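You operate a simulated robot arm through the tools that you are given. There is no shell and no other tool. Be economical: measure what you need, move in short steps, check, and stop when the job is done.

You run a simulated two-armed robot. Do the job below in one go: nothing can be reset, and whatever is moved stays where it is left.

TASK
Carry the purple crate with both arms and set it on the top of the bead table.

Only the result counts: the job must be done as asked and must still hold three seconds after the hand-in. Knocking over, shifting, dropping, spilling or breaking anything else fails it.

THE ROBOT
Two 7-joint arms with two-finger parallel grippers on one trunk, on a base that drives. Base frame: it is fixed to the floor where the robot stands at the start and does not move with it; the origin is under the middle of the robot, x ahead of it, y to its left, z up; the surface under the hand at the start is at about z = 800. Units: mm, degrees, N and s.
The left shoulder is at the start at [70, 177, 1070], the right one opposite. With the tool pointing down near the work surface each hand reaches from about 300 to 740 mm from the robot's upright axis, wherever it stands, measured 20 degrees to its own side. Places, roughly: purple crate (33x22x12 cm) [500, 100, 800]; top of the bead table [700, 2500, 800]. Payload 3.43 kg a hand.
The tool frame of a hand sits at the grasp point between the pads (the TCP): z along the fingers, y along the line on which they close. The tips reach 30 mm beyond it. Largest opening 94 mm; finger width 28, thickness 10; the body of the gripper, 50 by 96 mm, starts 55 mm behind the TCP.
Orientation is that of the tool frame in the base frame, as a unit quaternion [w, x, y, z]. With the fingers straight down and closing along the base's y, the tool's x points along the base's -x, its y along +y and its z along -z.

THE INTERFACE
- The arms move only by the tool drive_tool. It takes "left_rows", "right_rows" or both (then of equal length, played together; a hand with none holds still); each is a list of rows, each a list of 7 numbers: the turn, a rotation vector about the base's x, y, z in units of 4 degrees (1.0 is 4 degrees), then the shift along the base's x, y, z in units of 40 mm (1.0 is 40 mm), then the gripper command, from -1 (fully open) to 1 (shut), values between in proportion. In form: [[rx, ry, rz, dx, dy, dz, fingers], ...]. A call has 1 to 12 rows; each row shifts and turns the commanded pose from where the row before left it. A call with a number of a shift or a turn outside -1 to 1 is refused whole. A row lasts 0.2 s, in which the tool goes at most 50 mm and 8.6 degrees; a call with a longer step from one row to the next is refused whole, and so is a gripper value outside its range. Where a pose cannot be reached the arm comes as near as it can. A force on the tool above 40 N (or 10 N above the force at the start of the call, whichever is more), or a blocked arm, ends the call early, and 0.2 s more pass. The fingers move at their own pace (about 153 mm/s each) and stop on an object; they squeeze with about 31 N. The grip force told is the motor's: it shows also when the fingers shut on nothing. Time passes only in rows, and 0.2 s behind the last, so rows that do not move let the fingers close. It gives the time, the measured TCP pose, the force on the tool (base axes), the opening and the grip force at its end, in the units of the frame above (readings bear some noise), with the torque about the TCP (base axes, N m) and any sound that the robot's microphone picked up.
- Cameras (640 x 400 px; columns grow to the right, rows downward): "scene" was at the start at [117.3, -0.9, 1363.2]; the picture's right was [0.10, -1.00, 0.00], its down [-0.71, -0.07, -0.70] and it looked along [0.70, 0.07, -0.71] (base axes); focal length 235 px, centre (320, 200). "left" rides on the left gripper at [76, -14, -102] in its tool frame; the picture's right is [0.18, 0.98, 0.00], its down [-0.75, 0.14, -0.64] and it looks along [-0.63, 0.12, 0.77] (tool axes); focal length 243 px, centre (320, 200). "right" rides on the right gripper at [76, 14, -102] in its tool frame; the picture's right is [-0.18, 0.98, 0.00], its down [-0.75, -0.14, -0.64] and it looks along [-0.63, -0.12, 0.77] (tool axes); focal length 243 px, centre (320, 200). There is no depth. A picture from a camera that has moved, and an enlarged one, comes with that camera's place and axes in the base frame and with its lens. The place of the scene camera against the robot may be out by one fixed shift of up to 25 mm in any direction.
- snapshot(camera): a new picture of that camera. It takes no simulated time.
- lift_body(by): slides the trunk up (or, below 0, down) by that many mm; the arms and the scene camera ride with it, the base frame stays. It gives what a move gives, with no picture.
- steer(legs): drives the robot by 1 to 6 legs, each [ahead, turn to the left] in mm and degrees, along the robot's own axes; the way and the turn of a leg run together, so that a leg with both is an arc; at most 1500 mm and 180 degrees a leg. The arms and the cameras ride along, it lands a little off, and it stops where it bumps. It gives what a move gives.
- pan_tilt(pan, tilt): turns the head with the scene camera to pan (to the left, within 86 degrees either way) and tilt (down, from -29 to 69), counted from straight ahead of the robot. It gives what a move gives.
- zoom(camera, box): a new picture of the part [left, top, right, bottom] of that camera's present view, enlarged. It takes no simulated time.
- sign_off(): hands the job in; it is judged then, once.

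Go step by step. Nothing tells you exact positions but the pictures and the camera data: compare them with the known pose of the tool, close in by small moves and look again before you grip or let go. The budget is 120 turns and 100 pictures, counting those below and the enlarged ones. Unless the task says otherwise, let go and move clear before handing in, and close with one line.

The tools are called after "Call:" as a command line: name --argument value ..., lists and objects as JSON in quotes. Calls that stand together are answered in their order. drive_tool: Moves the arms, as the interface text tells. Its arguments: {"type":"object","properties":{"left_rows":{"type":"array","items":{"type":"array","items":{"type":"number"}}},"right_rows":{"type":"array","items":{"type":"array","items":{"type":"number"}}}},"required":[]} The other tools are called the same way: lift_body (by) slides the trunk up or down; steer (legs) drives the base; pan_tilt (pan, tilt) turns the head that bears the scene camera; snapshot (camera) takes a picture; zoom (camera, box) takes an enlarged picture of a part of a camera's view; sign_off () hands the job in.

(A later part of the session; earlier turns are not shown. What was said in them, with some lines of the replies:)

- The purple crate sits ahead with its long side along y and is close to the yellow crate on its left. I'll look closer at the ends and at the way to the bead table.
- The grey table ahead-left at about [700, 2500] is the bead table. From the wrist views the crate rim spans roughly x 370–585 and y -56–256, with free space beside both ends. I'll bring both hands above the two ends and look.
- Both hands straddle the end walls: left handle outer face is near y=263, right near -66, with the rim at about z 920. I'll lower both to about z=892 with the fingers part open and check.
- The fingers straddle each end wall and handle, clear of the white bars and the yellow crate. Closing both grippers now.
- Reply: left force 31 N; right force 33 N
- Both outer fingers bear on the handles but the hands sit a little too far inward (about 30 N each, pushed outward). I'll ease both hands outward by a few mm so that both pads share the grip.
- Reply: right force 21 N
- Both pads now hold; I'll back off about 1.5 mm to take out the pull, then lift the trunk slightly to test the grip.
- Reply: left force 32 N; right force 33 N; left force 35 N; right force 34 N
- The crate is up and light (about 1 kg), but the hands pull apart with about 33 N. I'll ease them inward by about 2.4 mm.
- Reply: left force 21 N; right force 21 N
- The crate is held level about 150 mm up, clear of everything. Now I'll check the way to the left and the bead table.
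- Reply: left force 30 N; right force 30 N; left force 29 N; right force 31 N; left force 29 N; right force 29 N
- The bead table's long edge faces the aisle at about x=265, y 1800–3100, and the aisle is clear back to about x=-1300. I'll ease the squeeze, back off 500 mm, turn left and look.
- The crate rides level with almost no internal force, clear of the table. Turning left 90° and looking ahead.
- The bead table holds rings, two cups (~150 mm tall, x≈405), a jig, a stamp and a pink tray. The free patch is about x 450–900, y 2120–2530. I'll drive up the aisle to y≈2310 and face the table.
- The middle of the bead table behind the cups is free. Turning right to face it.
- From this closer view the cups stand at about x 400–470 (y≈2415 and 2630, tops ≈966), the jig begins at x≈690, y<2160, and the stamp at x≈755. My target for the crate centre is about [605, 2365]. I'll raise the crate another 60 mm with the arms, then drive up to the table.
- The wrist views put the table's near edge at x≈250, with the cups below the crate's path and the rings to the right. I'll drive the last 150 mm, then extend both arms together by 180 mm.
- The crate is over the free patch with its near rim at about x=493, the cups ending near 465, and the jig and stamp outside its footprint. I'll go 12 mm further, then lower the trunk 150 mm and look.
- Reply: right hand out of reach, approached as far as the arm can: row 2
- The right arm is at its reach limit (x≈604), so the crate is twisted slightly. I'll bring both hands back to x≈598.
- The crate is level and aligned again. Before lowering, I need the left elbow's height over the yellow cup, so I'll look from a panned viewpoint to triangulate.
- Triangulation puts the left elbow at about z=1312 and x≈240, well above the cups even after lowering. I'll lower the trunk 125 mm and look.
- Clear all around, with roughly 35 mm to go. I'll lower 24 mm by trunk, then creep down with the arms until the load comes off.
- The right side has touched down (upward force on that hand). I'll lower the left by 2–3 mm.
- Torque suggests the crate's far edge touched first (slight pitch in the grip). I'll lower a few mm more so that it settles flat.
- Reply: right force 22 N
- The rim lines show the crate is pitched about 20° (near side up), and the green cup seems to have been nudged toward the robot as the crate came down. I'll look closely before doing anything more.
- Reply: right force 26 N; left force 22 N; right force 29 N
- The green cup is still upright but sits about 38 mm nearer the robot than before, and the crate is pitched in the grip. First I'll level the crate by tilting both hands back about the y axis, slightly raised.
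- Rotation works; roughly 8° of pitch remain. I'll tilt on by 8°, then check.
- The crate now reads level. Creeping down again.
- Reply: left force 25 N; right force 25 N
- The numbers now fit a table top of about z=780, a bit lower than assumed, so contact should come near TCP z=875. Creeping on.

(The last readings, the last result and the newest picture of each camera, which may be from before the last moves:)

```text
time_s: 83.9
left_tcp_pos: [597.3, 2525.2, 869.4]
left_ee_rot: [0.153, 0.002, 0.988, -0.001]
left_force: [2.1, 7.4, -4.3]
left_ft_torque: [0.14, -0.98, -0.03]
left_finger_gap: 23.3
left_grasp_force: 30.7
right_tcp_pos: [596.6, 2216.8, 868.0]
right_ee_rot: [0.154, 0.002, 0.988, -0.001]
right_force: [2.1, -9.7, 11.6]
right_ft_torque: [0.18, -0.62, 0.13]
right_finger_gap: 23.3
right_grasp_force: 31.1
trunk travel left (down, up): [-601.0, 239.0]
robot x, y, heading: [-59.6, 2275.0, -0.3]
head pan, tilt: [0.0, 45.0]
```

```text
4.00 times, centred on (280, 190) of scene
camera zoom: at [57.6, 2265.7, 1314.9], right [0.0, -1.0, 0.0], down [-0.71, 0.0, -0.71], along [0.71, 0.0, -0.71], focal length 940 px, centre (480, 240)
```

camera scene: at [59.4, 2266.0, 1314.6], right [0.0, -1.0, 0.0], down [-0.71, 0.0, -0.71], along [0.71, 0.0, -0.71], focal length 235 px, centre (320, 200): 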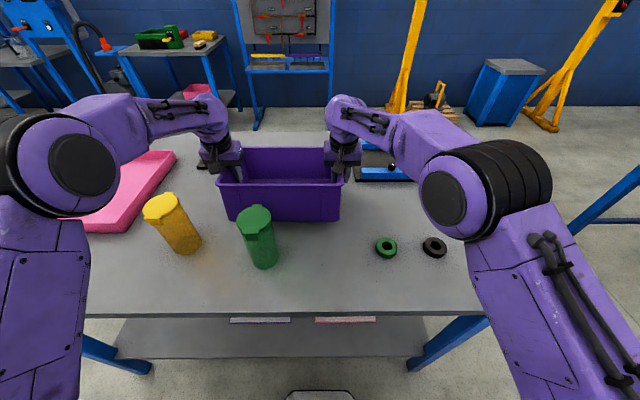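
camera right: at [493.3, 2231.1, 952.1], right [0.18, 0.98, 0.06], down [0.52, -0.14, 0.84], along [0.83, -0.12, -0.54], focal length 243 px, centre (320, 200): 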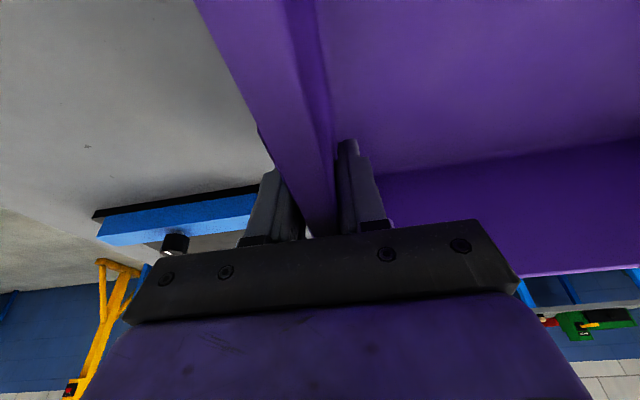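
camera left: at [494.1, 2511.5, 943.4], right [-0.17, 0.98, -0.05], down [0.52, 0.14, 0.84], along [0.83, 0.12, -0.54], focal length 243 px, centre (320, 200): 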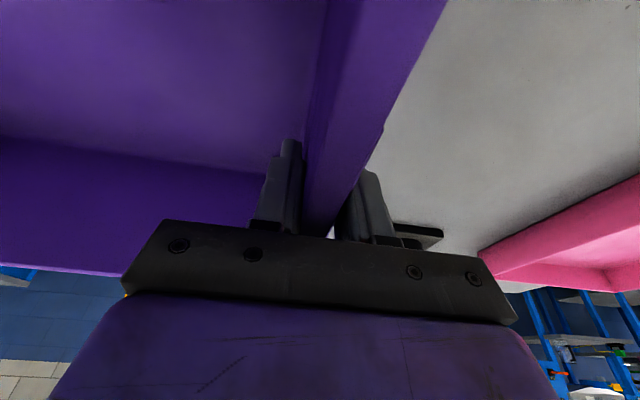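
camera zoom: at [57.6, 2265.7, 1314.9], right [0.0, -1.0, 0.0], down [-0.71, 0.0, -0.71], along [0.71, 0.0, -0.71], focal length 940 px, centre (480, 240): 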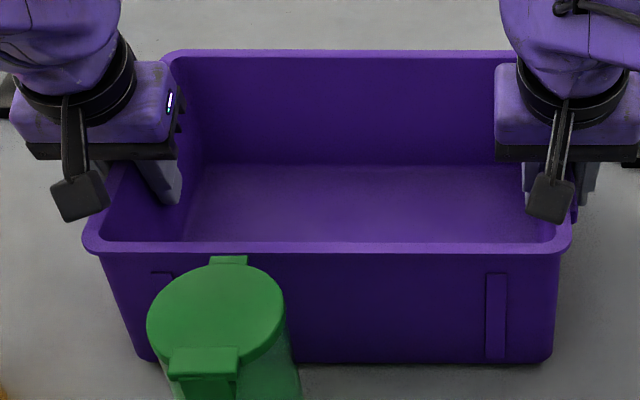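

Contact has come at the far edge. I'll level by another ~1.5° and settle 2 mm.

Call:
drive_tool --left_rows '[[0, -0.2, 0, 0, 0, 0, 1], [0, -0.2, 0, 0, 0, 0, 1], [0, 0, 0, 0, 0, -0.05, 1], [0, 0, 0, 0, 0, 0, 1], [0, 0, 0, 0, 0, 0, 1]]' --right_rows '[[0, -0.2, 0, 0, 0, 0, 1], [0, -0.2, 0, 0, 0, 0, 1], [0, 0, 0, 0, 0, -0.03, 1], [0, 0, 0, 0, 0, 0, 1], [0, 0, 0, 0, 0, 0, 1]]'

Call:
zoom --camera "scene" --box '[200, 140, 360, 240]'

```text
time_s: 85.1
left_tcp_pos: [598.4, 2526.8, 865.6]
left_ee_rot: [0.168, 0.0, 0.986, 0.002]
left_force: [-2.0, 22.9, 5.2]
left_ft_torque: [-0.5, 0.97, -0.45]
left_finger_gap: 23.3
left_grasp_force: 31.6
right_tcp_pos: [595.5, 2217.8, 865.7]
right_ee_rot: [0.167, 0.001, 0.986, -0.002]
right_force: [4.3, -18.9, 6.0]
right_ft_torque: [0.23, 0.93, -0.11]
right_finger_gap: 23.3
right_grasp_force: 31.0
trunk travel left (down, up): [-601.0, 239.0]
robot x, y, heading: [-59.9, 2271.6, -0.0]
head pan, tilt: [0.0, 45.0]
```

```text
4.00 times, centred on (280, 190) of scene
camera zoom: at [57.1, 2266.6, 1315.0], right [0.0, -1.0, 0.0], down [-0.71, 0.0, -0.71], along [0.71, 0.0, -0.71], focal length 940 px, centre (480, 240)
```

zoom: 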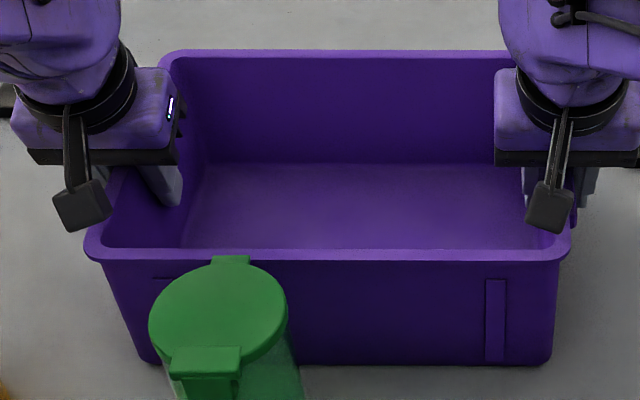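

The torque has reversed, so the crate now sits essentially flat on the table. Opening both grippers gently.

Call:
drive_tool --left_rows '[[0, 0, 0, 0, 0, 0, 0.4], [0, 0, 0, 0, 0, 0, 0.2], [0, 0, 0, 0, 0, 0, 0.0], [0, 0, 0, 0, 0, 0, 0.0]]' --right_rows '[[0, 0, 0, 0, 0, 0, 0.4], [0, 0, 0, 0, 0, 0, 0.2], [0, 0, 0, 0, 0, 0, 0.0], [0, 0, 0, 0, 0, 0, 0.0]]'

Call:
snapshot --camera "scene"

Call:
snapshot --camera "left"

Call:
snapshot --camera "right"

```text
time_s: 86.1
left_tcp_pos: [598.4, 2523.7, 865.3]
left_ee_rot: [0.167, 0.002, 0.986, 0.002]
left_force: [0.6, 0.4, -0.1]
left_ft_torque: [0.02, 0.0, 0.02]
left_finger_gap: 46.9
left_grasp_force: 0.0
right_tcp_pos: [596.2, 2217.6, 864.4]
right_ee_rot: [0.167, 0.001, 0.986, 0.0]
right_force: [-0.2, 0.0, 0.5]
right_ft_torque: [0.02, 0.04, 0.02]
right_finger_gap: 47.0
right_grasp_force: 0.0
trunk travel left (down, up): [-601.0, 239.0]
robot x, y, heading: [-60.5, 2274.9, -0.2]
head pan, tilt: [0.0, 45.0]
```

```text
42 pictures are left
camera scene: at [58.5, 2265.9, 1314.7], right [0.0, -1.0, 0.0], down [-0.71, 0.0, -0.71], along [0.71, 0.0, -0.71], focal length 235 px, centre (320, 200)
```

scene: 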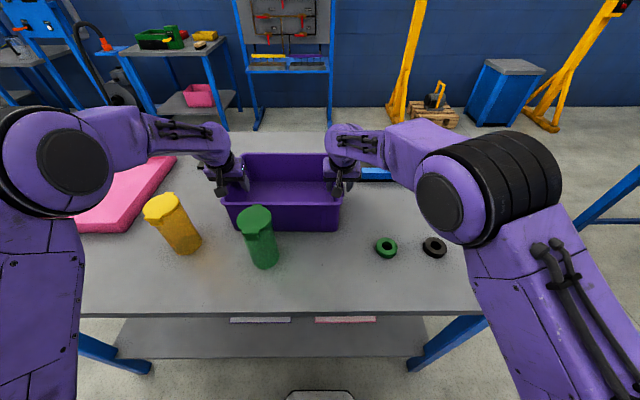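

```text
41 pictures are left
camera left: at [492.8, 2510.5, 936.8], right [-0.17, 0.98, -0.06], down [0.5, 0.14, 0.85], along [0.85, 0.12, -0.52], focal length 243 px, centre (320, 200)
```

left: 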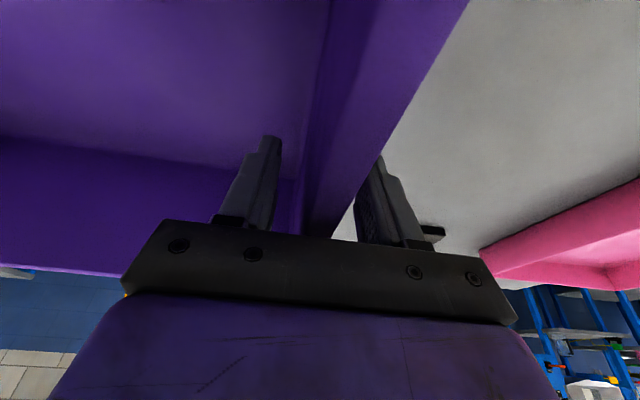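

```text
40 pictures are left
camera right: at [490.4, 2232.4, 936.9], right [0.18, 0.98, 0.06], down [0.5, -0.14, 0.85], along [0.85, -0.12, -0.52], focal length 243 px, centre (320, 200)
```

right: 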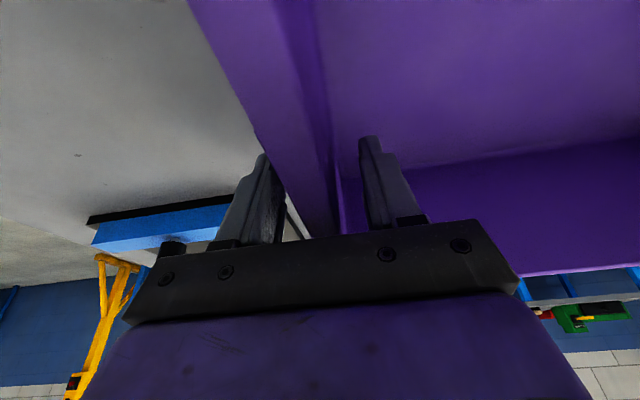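

Crate released and flat, both hands free of force. Raising the trunk to withdraw straight up, then inspecting.

Call:
lift_body --by 200

Call:
snapshot --camera "scene"

Call:
zoom --camera "scene" --box '[140, 140, 380, 290]'

```text
time_s: 88.3
left_tcp_pos: [599.3, 2523.5, 1065.5]
left_ee_rot: [0.167, 0.002, 0.986, 0.0]
left_force: [-0.8, -0.2, 0.7]
left_ft_torque: [-0.01, 0.02, 0.03]
left_finger_gap: 47.0
left_grasp_force: 0.0
right_tcp_pos: [596.3, 2217.7, 1064.8]
right_ee_rot: [0.167, 0.001, 0.986, 0.0]
right_force: [0.0, -0.6, -0.4]
right_ft_torque: [0.01, 0.02, 0.01]
right_finger_gap: 47.2
right_grasp_force: 0.1
trunk travel left (down, up): [-801.0, 39.0]
robot x, y, heading: [-59.8, 2275.5, -0.0]
head pan, tilt: [0.0, 45.0]
```

```text
39 pictures are left
camera scene: at [58.6, 2266.0, 1514.7], right [0.0, -1.0, 0.0], down [-0.71, 0.0, -0.71], along [0.71, 0.0, -0.71], focal length 235 px, centre (320, 200)
```

scene: 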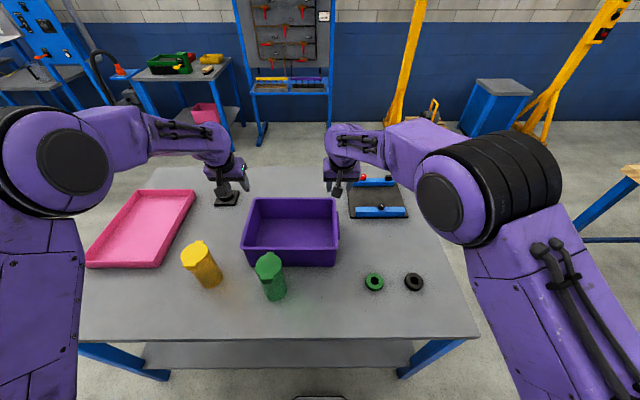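

```text
2.67 times, centred on (260, 215) of scene
camera zoom: at [58.6, 2266.0, 1514.7], right [0.0, -1.0, 0.0], down [-0.71, 0.0, -0.71], along [0.71, 0.0, -0.71], focal length 627 px, centre (480, 160)
```

zoom: 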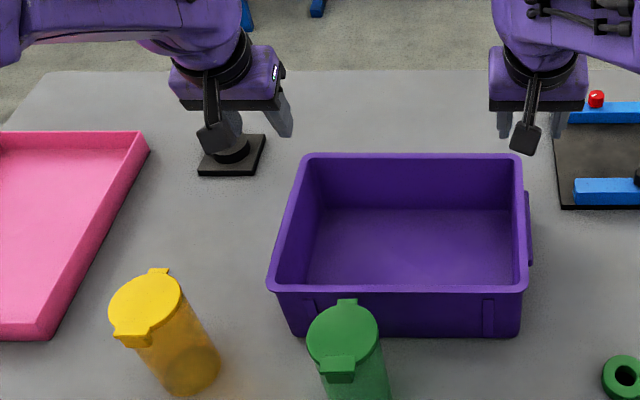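

The crate stands flat on the bead table and nothing has fallen. However, the green cup was pushed about 38 mm toward the robot: it used to be level in x with the yellow cup. To put it back there must be room, so I'll first re-grip the crate, lift it a little and carry it about 35 mm further on.

Call:
lift_body --by -200

Call:
drive_tool --left_rows '[[0, 0, 0, 0, 0.02, 0, 0.2], [0, 0, 0, 0, 0, 0, 0.4], [0, 0, 0, 0, 0, 0, 0.7], [0, 0, 0, 0, 0, 0, 1], [0, 0, 0, 0, 0, 0, 1]]' --right_rows '[[0, 0, 0, 0, -0.02, 0, 0.2], [0, 0, 0, 0, 0, 0, 0.4], [0, 0, 0, 0, 0, 0, 0.7], [0, 0, 0, 0, 0, 0, 1], [0, 0, 0, 0, 0, 0, 1]]'

```text
time_s: 90.4
left_tcp_pos: [597.4, 2524.9, 865.6]
left_ee_rot: [0.166, 0.002, 0.986, 0.001]
left_force: [-0.8, -0.1, -0.3]
left_ft_torque: [-0.08, -0.01, 0.0]
left_finger_gap: 47.2
left_grasp_force: 0.0
right_tcp_pos: [596.1, 2217.3, 865.9]
right_ee_rot: [0.167, 0.001, 0.986, 0.0]
right_force: [-0.3, -0.9, -0.3]
right_ft_torque: [0.0, 0.01, -0.01]
right_finger_gap: 46.8
right_grasp_force: 0.2
trunk travel left (down, up): [-601.0, 239.0]
robot x, y, heading: [-59.2, 2275.5, -0.3]
head pan, tilt: [0.0, 45.0]
```

```text
time_s: 91.6
left_tcp_pos: [597.2, 2524.8, 864.7]
left_ee_rot: [0.167, 0.002, 0.986, 0.001]
left_force: [-2.0, -0.1, 2.4]
left_ft_torque: [-0.2, -0.01, -0.36]
left_finger_gap: 23.5
left_grasp_force: 31.0
right_tcp_pos: [596.6, 2217.0, 865.0]
right_ee_rot: [0.166, 0.001, 0.986, -0.001]
right_force: [1.3, 0.2, -1.3]
right_ft_torque: [-0.21, 0.09, -0.34]
right_finger_gap: 23.3
right_grasp_force: 31.0
trunk travel left (down, up): [-601.0, 239.0]
robot x, y, heading: [-61.1, 2275.9, 0.1]
head pan, tilt: [0.0, 45.0]
```

Clean grip with no side load. Lifting 12 mm and driving ahead 35 mm.

Call:
lift_body --by 12

Call:
steer --legs '[[35, 0]]'

Call:
snapshot --camera "scene"

Call:
snapshot --camera "right"

```text
time_s: 92.2
left_tcp_pos: [598.8, 2525.7, 875.8]
left_ee_rot: [0.166, 0.001, 0.986, 0.001]
left_force: [-1.7, 1.7, -1.3]
left_ft_torque: [-0.21, -0.18, -0.33]
left_finger_gap: 23.4
left_grasp_force: 31.0
right_tcp_pos: [595.9, 2216.1, 877.5]
right_ee_rot: [0.166, 0.001, 0.986, -0.001]
right_force: [2.7, -1.3, -4.4]
right_ft_torque: [-0.21, 0.16, -0.32]
right_finger_gap: 23.2
right_grasp_force: 30.3
trunk travel left (down, up): [-613.0, 227.0]
robot x, y, heading: [-61.5, 2274.3, 0.2]
head pan, tilt: [0.0, 45.0]
```

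```text
time_s: 93.1
left_tcp_pos: [630.4, 2525.1, 880.8]
left_ee_rot: [0.169, 0.001, 0.986, 0.001]
left_force: [-2.9, 2.1, -1.0]
left_ft_torque: [-0.16, -0.15, -0.31]
left_finger_gap: 23.1
left_grasp_force: 30.9
right_tcp_pos: [627.7, 2215.4, 881.1]
right_ee_rot: [0.17, 0.001, 0.985, 0.0]
right_force: [2.2, -1.5, -3.2]
right_ft_torque: [-0.2, 0.09, -0.36]
right_finger_gap: 23.3
right_grasp_force: 30.8
trunk travel left (down, up): [-613.0, 227.0]
robot x, y, heading: [-30.5, 2274.5, -0.0]
head pan, tilt: [0.0, 45.0]
```

```text
37 pictures are left
camera scene: at [87.2, 2265.6, 1327.5], right [0.0, -1.0, 0.0], down [-0.7, 0.0, -0.71], along [0.71, 0.0, -0.7], focal length 235 px, centre (320, 200)
```

scene: 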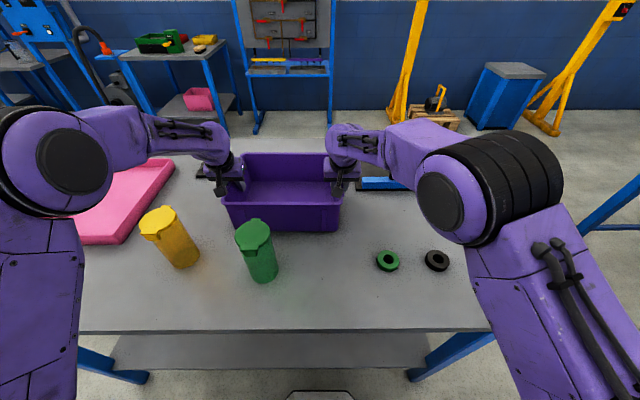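

```text
36 pictures are left
camera right: at [520.7, 2231.2, 951.7], right [0.18, 0.98, 0.06], down [0.5, -0.14, 0.86], along [0.85, -0.12, -0.51], focal length 243 px, centre (320, 200)
```

right: 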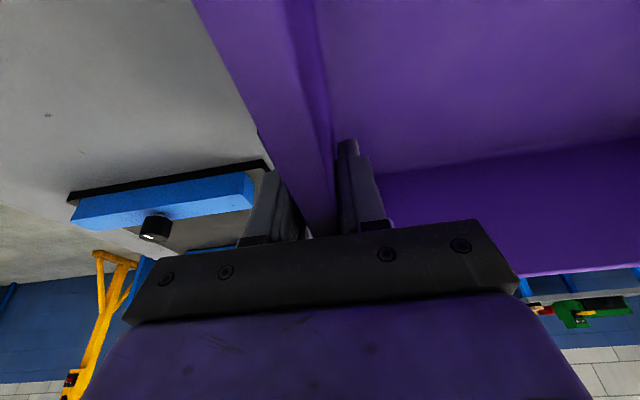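

The crate moved about 31 mm on and clears the jig by some 50 mm. Lowering it again.

Call:
lift_body --by -12

Call:
drive_tool --left_rows '[[0, 0, 0, 0, 0, 0, 1], [0, 0, 0, 0, 0, 0, 1]]' --right_rows '[[0, 0, 0, 0, 0, 0, 1], [0, 0, 0, 0, 0, 0, 1]]'

```text
time_s: 93.7
left_tcp_pos: [632.4, 2525.4, 864.4]
left_ee_rot: [0.167, 0.0, 0.986, 0.001]
left_force: [-3.1, 0.2, 3.1]
left_ft_torque: [-0.24, 0.52, -0.23]
left_finger_gap: 23.3
left_grasp_force: 30.8
right_tcp_pos: [630.2, 2216.5, 865.6]
right_ee_rot: [0.167, 0.0, 0.986, 0.0]
right_force: [2.2, 1.0, -0.9]
right_ft_torque: [-0.2, 0.83, -0.34]
right_finger_gap: 23.3
right_grasp_force: 30.9
trunk travel left (down, up): [-601.0, 239.0]
robot x, y, heading: [-26.3, 2270.0, 0.2]
head pan, tilt: [0.0, 45.0]
```

```text
time_s: 94.3
left_tcp_pos: [633.6, 2526.6, 865.6]
left_ee_rot: [0.167, 0.0, 0.986, 0.001]
left_force: [-1.2, 1.9, 0.5]
left_ft_torque: [-0.19, 0.23, -0.3]
left_finger_gap: 23.3
left_grasp_force: 31.1
right_tcp_pos: [631.3, 2216.0, 864.5]
right_ee_rot: [0.167, 0.001, 0.986, 0.0]
right_force: [2.5, 0.8, -2.9]
right_ft_torque: [-0.2, 0.13, -0.33]
right_finger_gap: 23.5
right_grasp_force: 31.0
trunk travel left (down, up): [-601.0, 239.0]
robot x, y, heading: [-24.2, 2275.9, 0.2]
head pan, tilt: [0.0, 45.0]
```

It is back at the same height and resting. Releasing and withdrawing upward.

Call:
drive_tool --left_rows '[[0, 0, 0, 0, 0, -0.02, 0.5], [0, 0, 0, 0, 0, 0, 0.2], [0, 0, 0, 0, 0, 0, 0.0], [0, 0, 0, 0, 0, 0, 0.0]]' --right_rows '[[0, 0, 0, 0, 0, -0.02, 0.5], [0, 0, 0, 0, 0, 0, 0.2], [0, 0, 0, 0, 0, 0, 0.0], [0, 0, 0, 0, 0, 0, 0.0]]'

Call:
lift_body --by 225

Call:
snapshot --camera "scene"

Call:
zoom --camera "scene" --box '[160, 190, 400, 340]'

```text
time_s: 95.3
left_tcp_pos: [632.0, 2525.8, 864.5]
left_ee_rot: [0.166, 0.001, 0.986, 0.0]
left_force: [-0.7, -0.1, 0.2]
left_ft_torque: [-0.05, 0.03, 0.0]
left_finger_gap: 47.0
left_grasp_force: 0.0
right_tcp_pos: [629.9, 2216.9, 864.5]
right_ee_rot: [0.167, 0.001, 0.986, 0.0]
right_force: [-0.4, -0.8, 0.5]
right_ft_torque: [0.0, -0.04, 0.0]
right_finger_gap: 47.0
right_grasp_force: 0.0
trunk travel left (down, up): [-601.0, 239.0]
robot x, y, heading: [-22.6, 2274.7, -0.1]
head pan, tilt: [0.0, 45.0]
```

```text
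time_s: 97.7
left_tcp_pos: [633.5, 2525.6, 1089.7]
left_ee_rot: [0.167, 0.001, 0.986, 0.001]
left_force: [-0.5, 0.5, 0.7]
left_ft_torque: [-0.01, 0.01, 0.0]
left_finger_gap: 46.9
left_grasp_force: 0.2
right_tcp_pos: [630.7, 2217.4, 1088.7]
right_ee_rot: [0.167, 0.001, 0.986, -0.001]
right_force: [-1.0, -0.4, -0.7]
right_ft_torque: [0.03, 0.0, 0.0]
right_finger_gap: 47.1
right_grasp_force: 0.0
trunk travel left (down, up): [-826.0, 14.0]
robot x, y, heading: [-24.9, 2274.3, 0.1]
head pan, tilt: [0.0, 45.0]
```

```text
35 pictures are left
camera scene: at [93.2, 2266.0, 1539.7], right [0.0, -1.0, 0.0], down [-0.71, 0.0, -0.71], along [0.71, 0.0, -0.71], focal length 235 px, centre (320, 200)
```

scene: 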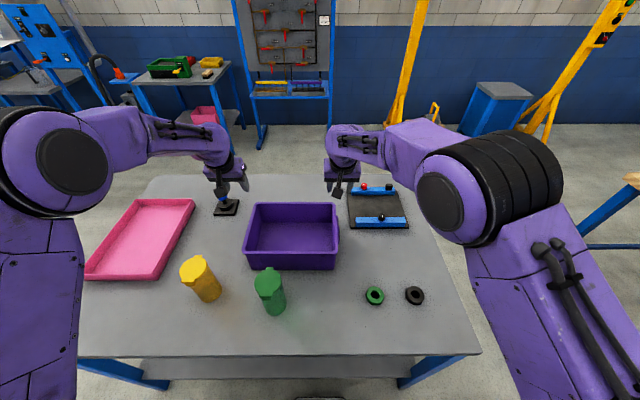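

```text
2.67 times, centred on (280, 265) of scene
camera zoom: at [93.2, 2266.0, 1539.7], right [0.0, -1.0, 0.0], down [-0.71, 0.0, -0.71], along [0.71, 0.0, -0.71], focal length 627 px, centre (427, 27)
```

zoom: 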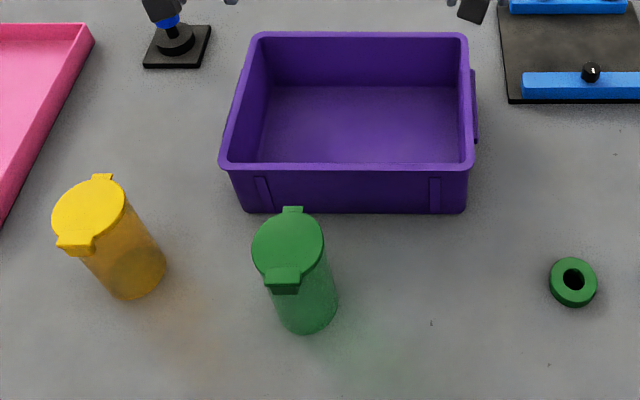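

The crate is well placed with space for the cup. The yellow and green cups should be level in x, and green is about 39 mm short. I'll bring the left hand, straightened and open, above the green cup at about [400, 2416].

Call:
drive_tool --left_rows '[[0, 0.6, 0, -0.728, -0.343, 0, -1], [0, 0.6, 0, -0.728, -0.343, 0, -1], [0, 0.6, 0, -0.728, -0.343, 0, -1], [0, 0.6, 0, -0.728, -0.343, 0, -1], [0, 0.6, 0, -0.728, -0.343, 0, -1], [0, 0.6, 0, -0.728, -0.343, 0, -1], [0, 0.6, 0, -0.728, -0.343, 0, -1], [0, 0.6, 0, -0.728, -0.343, 0, -1], [0, 0, 0, 0, 0, 0, -1], [0, 0, 0, 0, 0, 0, -1]]'

Call:
snapshot --camera "left"

Call:
snapshot --camera "scene"

```text
time_s: 99.9
left_tcp_pos: [401.3, 2416.3, 1090.9]
left_ee_rot: [-0.001, 0.0, 1.0, 0.0]
left_force: [-0.3, -0.3, 0.2]
left_ft_torque: [0.03, -0.01, 0.01]
left_finger_gap: 93.9
left_grasp_force: 0.0
right_tcp_pos: [631.3, 2217.5, 1088.5]
right_ee_rot: [0.167, 0.0, 0.986, 0.001]
right_force: [0.5, -0.6, 0.1]
right_ft_torque: [0.0, -0.01, -0.03]
right_finger_gap: 47.1
right_grasp_force: 0.1
trunk travel left (down, up): [-826.0, 14.0]
robot x, y, heading: [-26.6, 2276.4, -0.4]
head pan, tilt: [0.0, 45.0]
```

```text
33 pictures are left
camera left: at [324.7, 2402.9, 1193.8], right [-0.18, 0.98, 0.0], down [0.75, 0.14, 0.64], along [0.63, 0.12, -0.77], focal length 243 px, centre (320, 200)
```

left: 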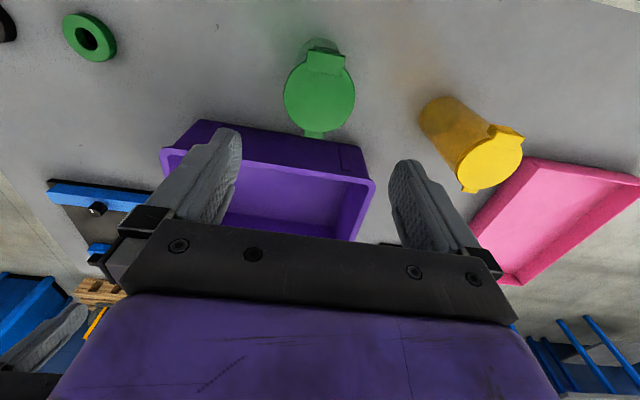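

```text
32 pictures are left
camera scene: at [93.2, 2265.9, 1539.7], right [0.0, -1.0, 0.0], down [-0.71, 0.0, -0.71], along [0.71, 0.0, -0.71], focal length 235 px, centre (320, 200)
```

scene: 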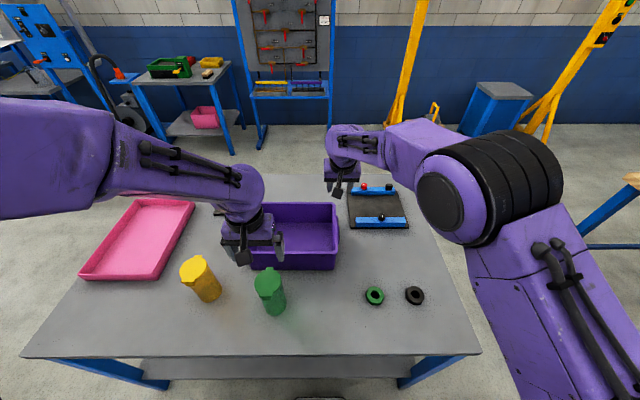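

The wrist view puts the green lid at about [400.5, 2416.7], right under the hand, and the yellow lid at x≈437. I'll descend around the lid and check before gripping.

Call:
drive_tool --left_rows '[[0, 0, 0, 0, 0, -0.8, -1], [0, 0, 0, 0, 0, -0.8, -1], [0, 0, 0, 0, 0, -0.8, -1], [0, 0, 0, 0, 0, -0.6, -1], [0, 0, 0, 0, 0, -0.2, -1], [0, 0, 0, 0, 0, 0, -1]]'

Call:
snapshot --camera "left"

Call:
zoom --camera "scene" --box '[160, 190, 400, 340]'

```text
time_s: 101.3
left_tcp_pos: [400.7, 2415.3, 962.1]
left_ee_rot: [-0.001, 0.003, 1.0, 0.001]
left_force: [-0.1, -0.5, 0.7]
left_ft_torque: [-0.02, 0.03, -0.01]
left_finger_gap: 94.1
left_grasp_force: 0.1
right_tcp_pos: [629.8, 2217.7, 1089.3]
right_ee_rot: [0.167, 0.0, 0.986, 0.001]
right_force: [0.3, 0.4, 0.3]
right_ft_torque: [-0.03, 0.01, 0.03]
right_finger_gap: 47.0
right_grasp_force: 0.0
trunk travel left (down, up): [-826.0, 14.0]
robot x, y, heading: [-21.4, 2275.7, 0.2]
head pan, tilt: [0.0, 45.0]
```

```text
31 pictures are left
camera left: at [324.4, 2402.5, 1064.6], right [-0.18, 0.98, 0.0], down [0.75, 0.14, 0.64], along [0.63, 0.12, -0.77], focal length 243 px, centre (320, 200)
```

left: 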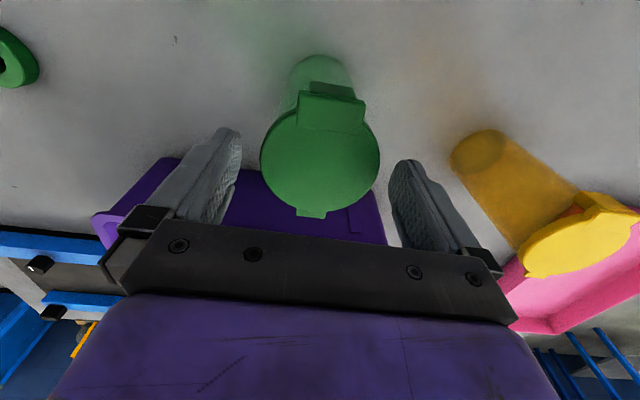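

```text
2.67 times, centred on (280, 265) of scene
camera zoom: at [92.7, 2265.9, 1539.8], right [0.0, -1.0, 0.0], down [-0.71, 0.0, -0.71], along [0.71, 0.0, -0.71], focal length 627 px, centre (427, 27)
```

zoom: 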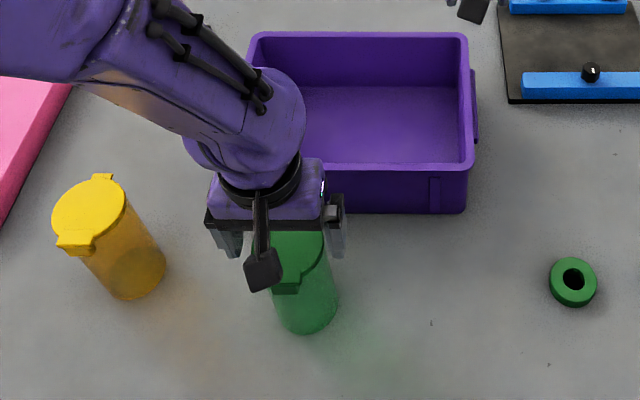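

The lid top is at z≈933, centred between the fingers. Going down 60 mm more and gripping.

Call:
drive_tool --left_rows '[[0, 0, 0, 0, 0.03, -0.5, -1], [0, 0, 0, 0, 0, -0.5, -1], [0, 0, 0, 0, 0, -0.5, -1], [0, 0, 0, 0, 0, 0, -1]]'

Call:
snapshot --camera "left"

```text
time_s: 102.3
left_tcp_pos: [400.8, 2418.2, 903.9]
left_ee_rot: [0.0, 0.002, 1.0, 0.0]
left_force: [0.4, -0.2, 0.6]
left_ft_torque: [-0.02, 0.03, -0.03]
left_finger_gap: 94.0
left_grasp_force: 0.1
right_tcp_pos: [629.1, 2217.0, 1089.1]
right_ee_rot: [0.167, 0.001, 0.986, 0.0]
right_force: [-0.8, 0.4, -0.3]
right_ft_torque: [0.02, 0.04, -0.01]
right_finger_gap: 46.9
right_grasp_force: 0.1
trunk travel left (down, up): [-826.0, 14.0]
robot x, y, heading: [-23.2, 2274.3, 0.0]
head pan, tilt: [0.0, 45.0]
```

```text
29 pictures are left
camera left: at [325.5, 2404.6, 1005.6], right [-0.18, 0.98, 0.0], down [0.75, 0.14, 0.64], along [0.63, 0.12, -0.77], focal length 243 px, centre (320, 200)
```

left: 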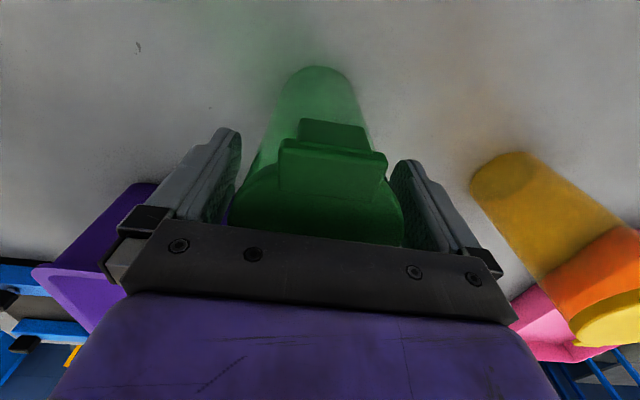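

Centred around the cup, no contact. Closing gradually.

Call:
drive_tool --left_rows '[[0, 0, 0, 0, 0, 0, -0.7], [0, 0, 0, 0, 0, 0, -0.6], [0, 0, 0, 0, 0, 0, -0.5], [0, 0, 0, 0, 0, 0, -0.4], [0, 0, 0, 0, 0, 0, -0.3], [0, 0, 0, 0, 0, 0, -0.3]]'

```text
time_s: 103.7
left_tcp_pos: [400.9, 2418.8, 903.4]
left_ee_rot: [-0.001, 0.001, 1.0, 0.001]
left_force: [-0.2, -0.9, -0.1]
left_ft_torque: [-0.04, 0.02, -0.03]
left_finger_gap: 76.1
left_grasp_force: 31.2
right_tcp_pos: [629.6, 2217.6, 1089.3]
right_ee_rot: [0.167, 0.001, 0.986, 0.0]
right_force: [-0.5, -1.0, -0.4]
right_ft_torque: [-0.01, 0.03, 0.01]
right_finger_gap: 47.0
right_grasp_force: 0.0
trunk travel left (down, up): [-826.0, 14.0]
robot x, y, heading: [-26.5, 2273.3, 0.2]
head pan, tilt: [0.0, 45.0]
```

Gripped at the lid (76 mm). Lifting 5 mm, moving 37 mm in +x, and setting down.

Call:
drive_tool --left_rows '[[0, 0, 0, 0, 0, 0.13, -0.3], [0, 0, 0, 0, 0, 0, -0.3], [0, 0, 0, 0.2, -0.03, 0, -0.3], [0, 0, 0, 0.3, 0, 0, -0.3], [0, 0, 0, 0.3, 0, 0, -0.3], [0, 0, 0, 0.125, 0, 0, -0.3], [0, 0, 0, 0, 0, 0, -0.3], [0, 0, 0, 0, 0, 0, -0.3]]'

Call:
zoom --camera "scene" --box '[160, 190, 400, 340]'

```text
time_s: 105.5
left_tcp_pos: [435.1, 2417.2, 906.2]
left_ee_rot: [0.0, 0.001, 1.0, 0.0]
left_force: [-0.2, -1.2, -2.7]
left_ft_torque: [-0.02, 0.02, -0.01]
left_finger_gap: 75.9
left_grasp_force: 30.5
right_tcp_pos: [630.2, 2216.8, 1089.2]
right_ee_rot: [0.167, 0.001, 0.986, 0.0]
right_force: [0.1, -0.5, -0.5]
right_ft_torque: [-0.02, -0.02, 0.0]
right_finger_gap: 47.0
right_grasp_force: 0.1
trunk travel left (down, up): [-826.0, 14.0]
robot x, y, heading: [-25.0, 2273.4, 0.2]
head pan, tilt: [0.0, 45.0]
```

```text
2.67 times, centred on (280, 265) of scene
camera zoom: at [93.4, 2266.0, 1539.7], right [0.0, -1.0, 0.0], down [-0.71, 0.0, -0.71], along [0.71, 0.0, -0.71], focal length 627 px, centre (427, 27)
```

zoom: 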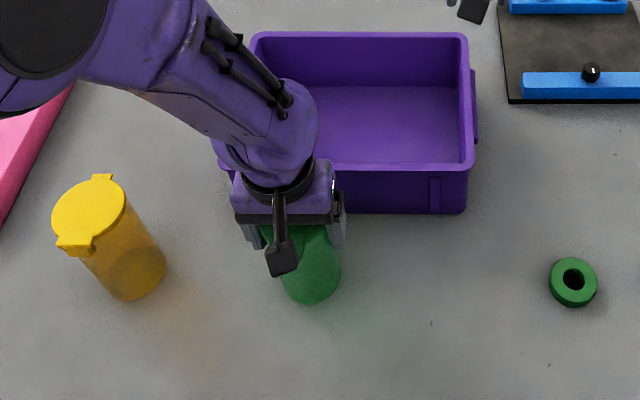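

Call:
drive_tool --left_rows '[[0, 0, 0, 0.1, 0, 0, -0.3], [0, 0, 0, 0, 0, -0.06, -0.3], [0, 0, 0, 0, 0, -0.05, -0.3], [0, 0, 0, 0, 0, 0, -0.3], [0, 0, 0, 0, 0, 0, -0.3]]'

Call:
zoom --camera "scene" --box '[160, 240, 320, 340]'

```text
time_s: 106.7
left_tcp_pos: [441.0, 2415.5, 903.2]
left_ee_rot: [0.001, 0.0, 1.0, 0.001]
left_force: [2.0, 0.8, 7.0]
left_ft_torque: [0.01, 0.08, 0.0]
left_finger_gap: 76.2
left_grasp_force: 30.9
right_tcp_pos: [629.6, 2216.1, 1089.8]
right_ee_rot: [0.167, 0.0, 0.986, 0.0]
right_force: [0.1, -0.1, 0.1]
right_ft_torque: [0.0, -0.01, 0.01]
right_finger_gap: 46.7
right_grasp_force: 0.1
trunk travel left (down, up): [-826.0, 14.0]
robot x, y, heading: [-25.2, 2273.6, 0.1]
head pan, tilt: [0.0, 45.0]
```

```text
4.00 times, centred on (240, 290) of scene
camera zoom: at [92.5, 2265.8, 1539.9], right [0.0, -1.0, 0.0], down [-0.71, 0.0, -0.71], along [0.71, 0.0, -0.71], focal length 940 px, centre (640, -160)
```

zoom: 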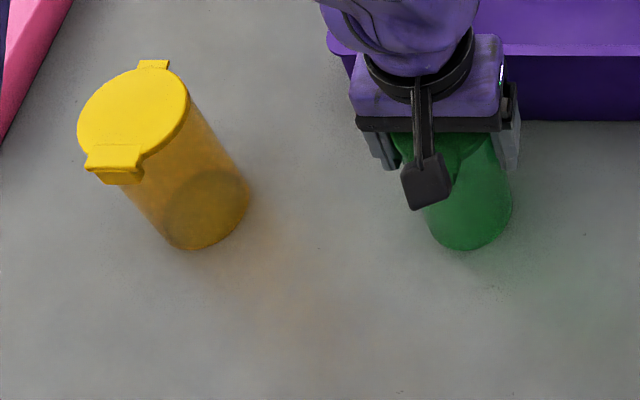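

Green and yellow are level again (same row, 217 mm apart as at first), and the cup is on the table. Releasing and withdrawing up.

Call:
drive_tool --left_rows '[[0, 0, 0, 0, 0, 0.02, -0.65], [0, 0, 0, 0, 0, 0, -0.8], [0, 0, 0, 0, 0, 0, -1], [0, 0, 0, 0, 0, 0, -1], [0, 0, 0, 0, 0, 0.4, -1], [0, 0, 0, 0, 0, 0.8, -1], [0, 0, 0, 0, 0, 0.8, -1], [0, 0, 0, 0, 0, 0.8, -1], [0, 0, 0, 0, 0, 0.8, -1], [0, 0, 0, 0, 0, 0.8, -1], [0, 0, 0, 0, 0, 0, -1]]'

Call:
snapshot --camera "left"

Call:
zoom --camera "scene" --box '[160, 190, 400, 340]'

```text
time_s: 109.1
left_tcp_pos: [439.6, 2415.5, 1078.1]
left_ee_rot: [-0.001, 0.001, 1.0, 0.001]
left_force: [0.7, -0.2, 0.2]
left_ft_torque: [-0.04, 0.0, 0.0]
left_finger_gap: 93.6
left_grasp_force: 0.0
right_tcp_pos: [630.8, 2215.5, 1088.6]
right_ee_rot: [0.166, 0.001, 0.986, 0.0]
right_force: [-0.1, -0.9, -0.5]
right_ft_torque: [0.01, 0.01, -0.01]
right_finger_gap: 46.9
right_grasp_force: 0.1
trunk travel left (down, up): [-826.0, 14.0]
robot x, y, heading: [-20.0, 2272.4, -0.1]
head pan, tilt: [0.0, 45.0]
```

```text
26 pictures are left
camera left: at [363.6, 2402.5, 1181.4], right [-0.18, 0.98, 0.0], down [0.75, 0.14, 0.64], along [0.63, 0.12, -0.77], focal length 243 px, centre (320, 200)
```

left: 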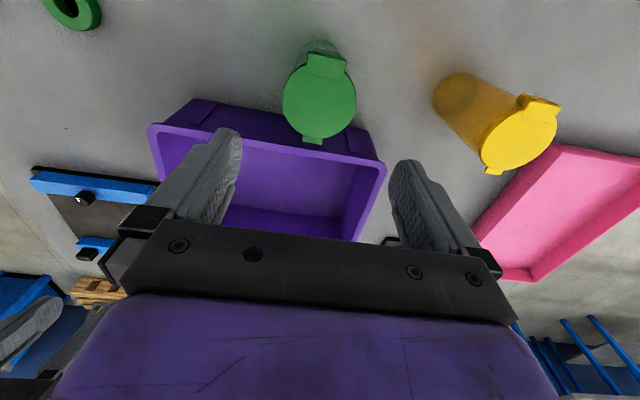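

```text
2.67 times, centred on (280, 265) of scene
camera zoom: at [93.4, 2265.8, 1539.7], right [0.0, -1.0, 0.0], down [-0.71, 0.0, -0.71], along [0.71, 0.0, -0.71], focal length 627 px, centre (427, 27)
```

zoom: 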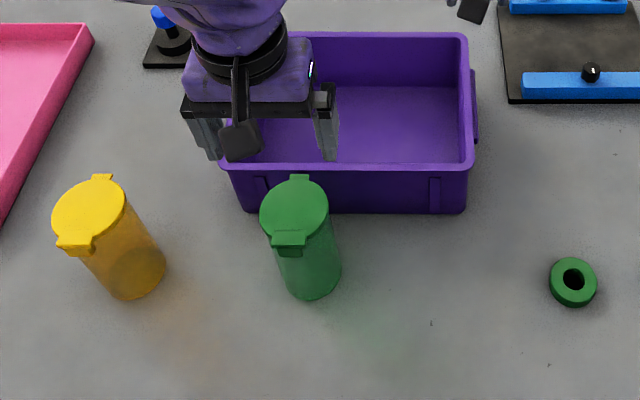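

The cups are level again, the crate stands flat and nothing touches it. I'll back the robot off to be clear and take a last look.

Call:
steer --legs '[[-300, 0]]'

Call:
snapshot --camera "scene"

```text
time_s: 111.1
left_tcp_pos: [144.7, 2417.2, 1078.7]
left_ee_rot: [-0.001, -0.002, 1.0, 0.001]
left_force: [0.1, 0.5, -0.2]
left_ft_torque: [0.01, 0.01, 0.03]
left_finger_gap: 94.0
left_grasp_force: 0.1
right_tcp_pos: [336.4, 2218.5, 1088.1]
right_ee_rot: [0.166, -0.002, 0.986, 0.0]
right_force: [1.3, -0.7, 0.2]
right_ft_torque: [0.02, -0.01, 0.0]
right_finger_gap: 46.9
right_grasp_force: 0.1
trunk travel left (down, up): [-826.0, 14.0]
robot x, y, heading: [-319.9, 2275.6, 0.2]
head pan, tilt: [0.0, 45.0]
```

```text
24 pictures are left
camera scene: at [-200.5, 2266.0, 1539.5], right [0.0, -1.0, 0.0], down [-0.71, 0.0, -0.71], along [0.71, 0.0, -0.71], focal length 235 px, centre (320, 200)
```

scene: 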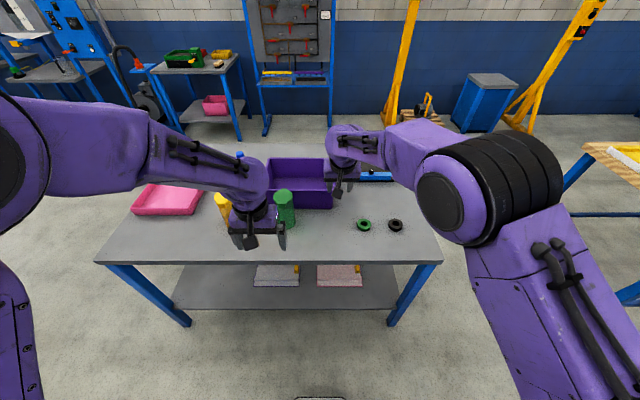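

The crate rests flat on the bead table, everything else is standing, and both hands are clear. Handing in.

Call:
sign_off

```text
The job is handed in.
```

The purple crate is flat on the bead table and both hands are clear. However, while lowering it I pushed the green cup about 38 mm; I gripped it and put it back level with the yellow cup, within a few mm by the camera, and nothing was knocked over or dropped.
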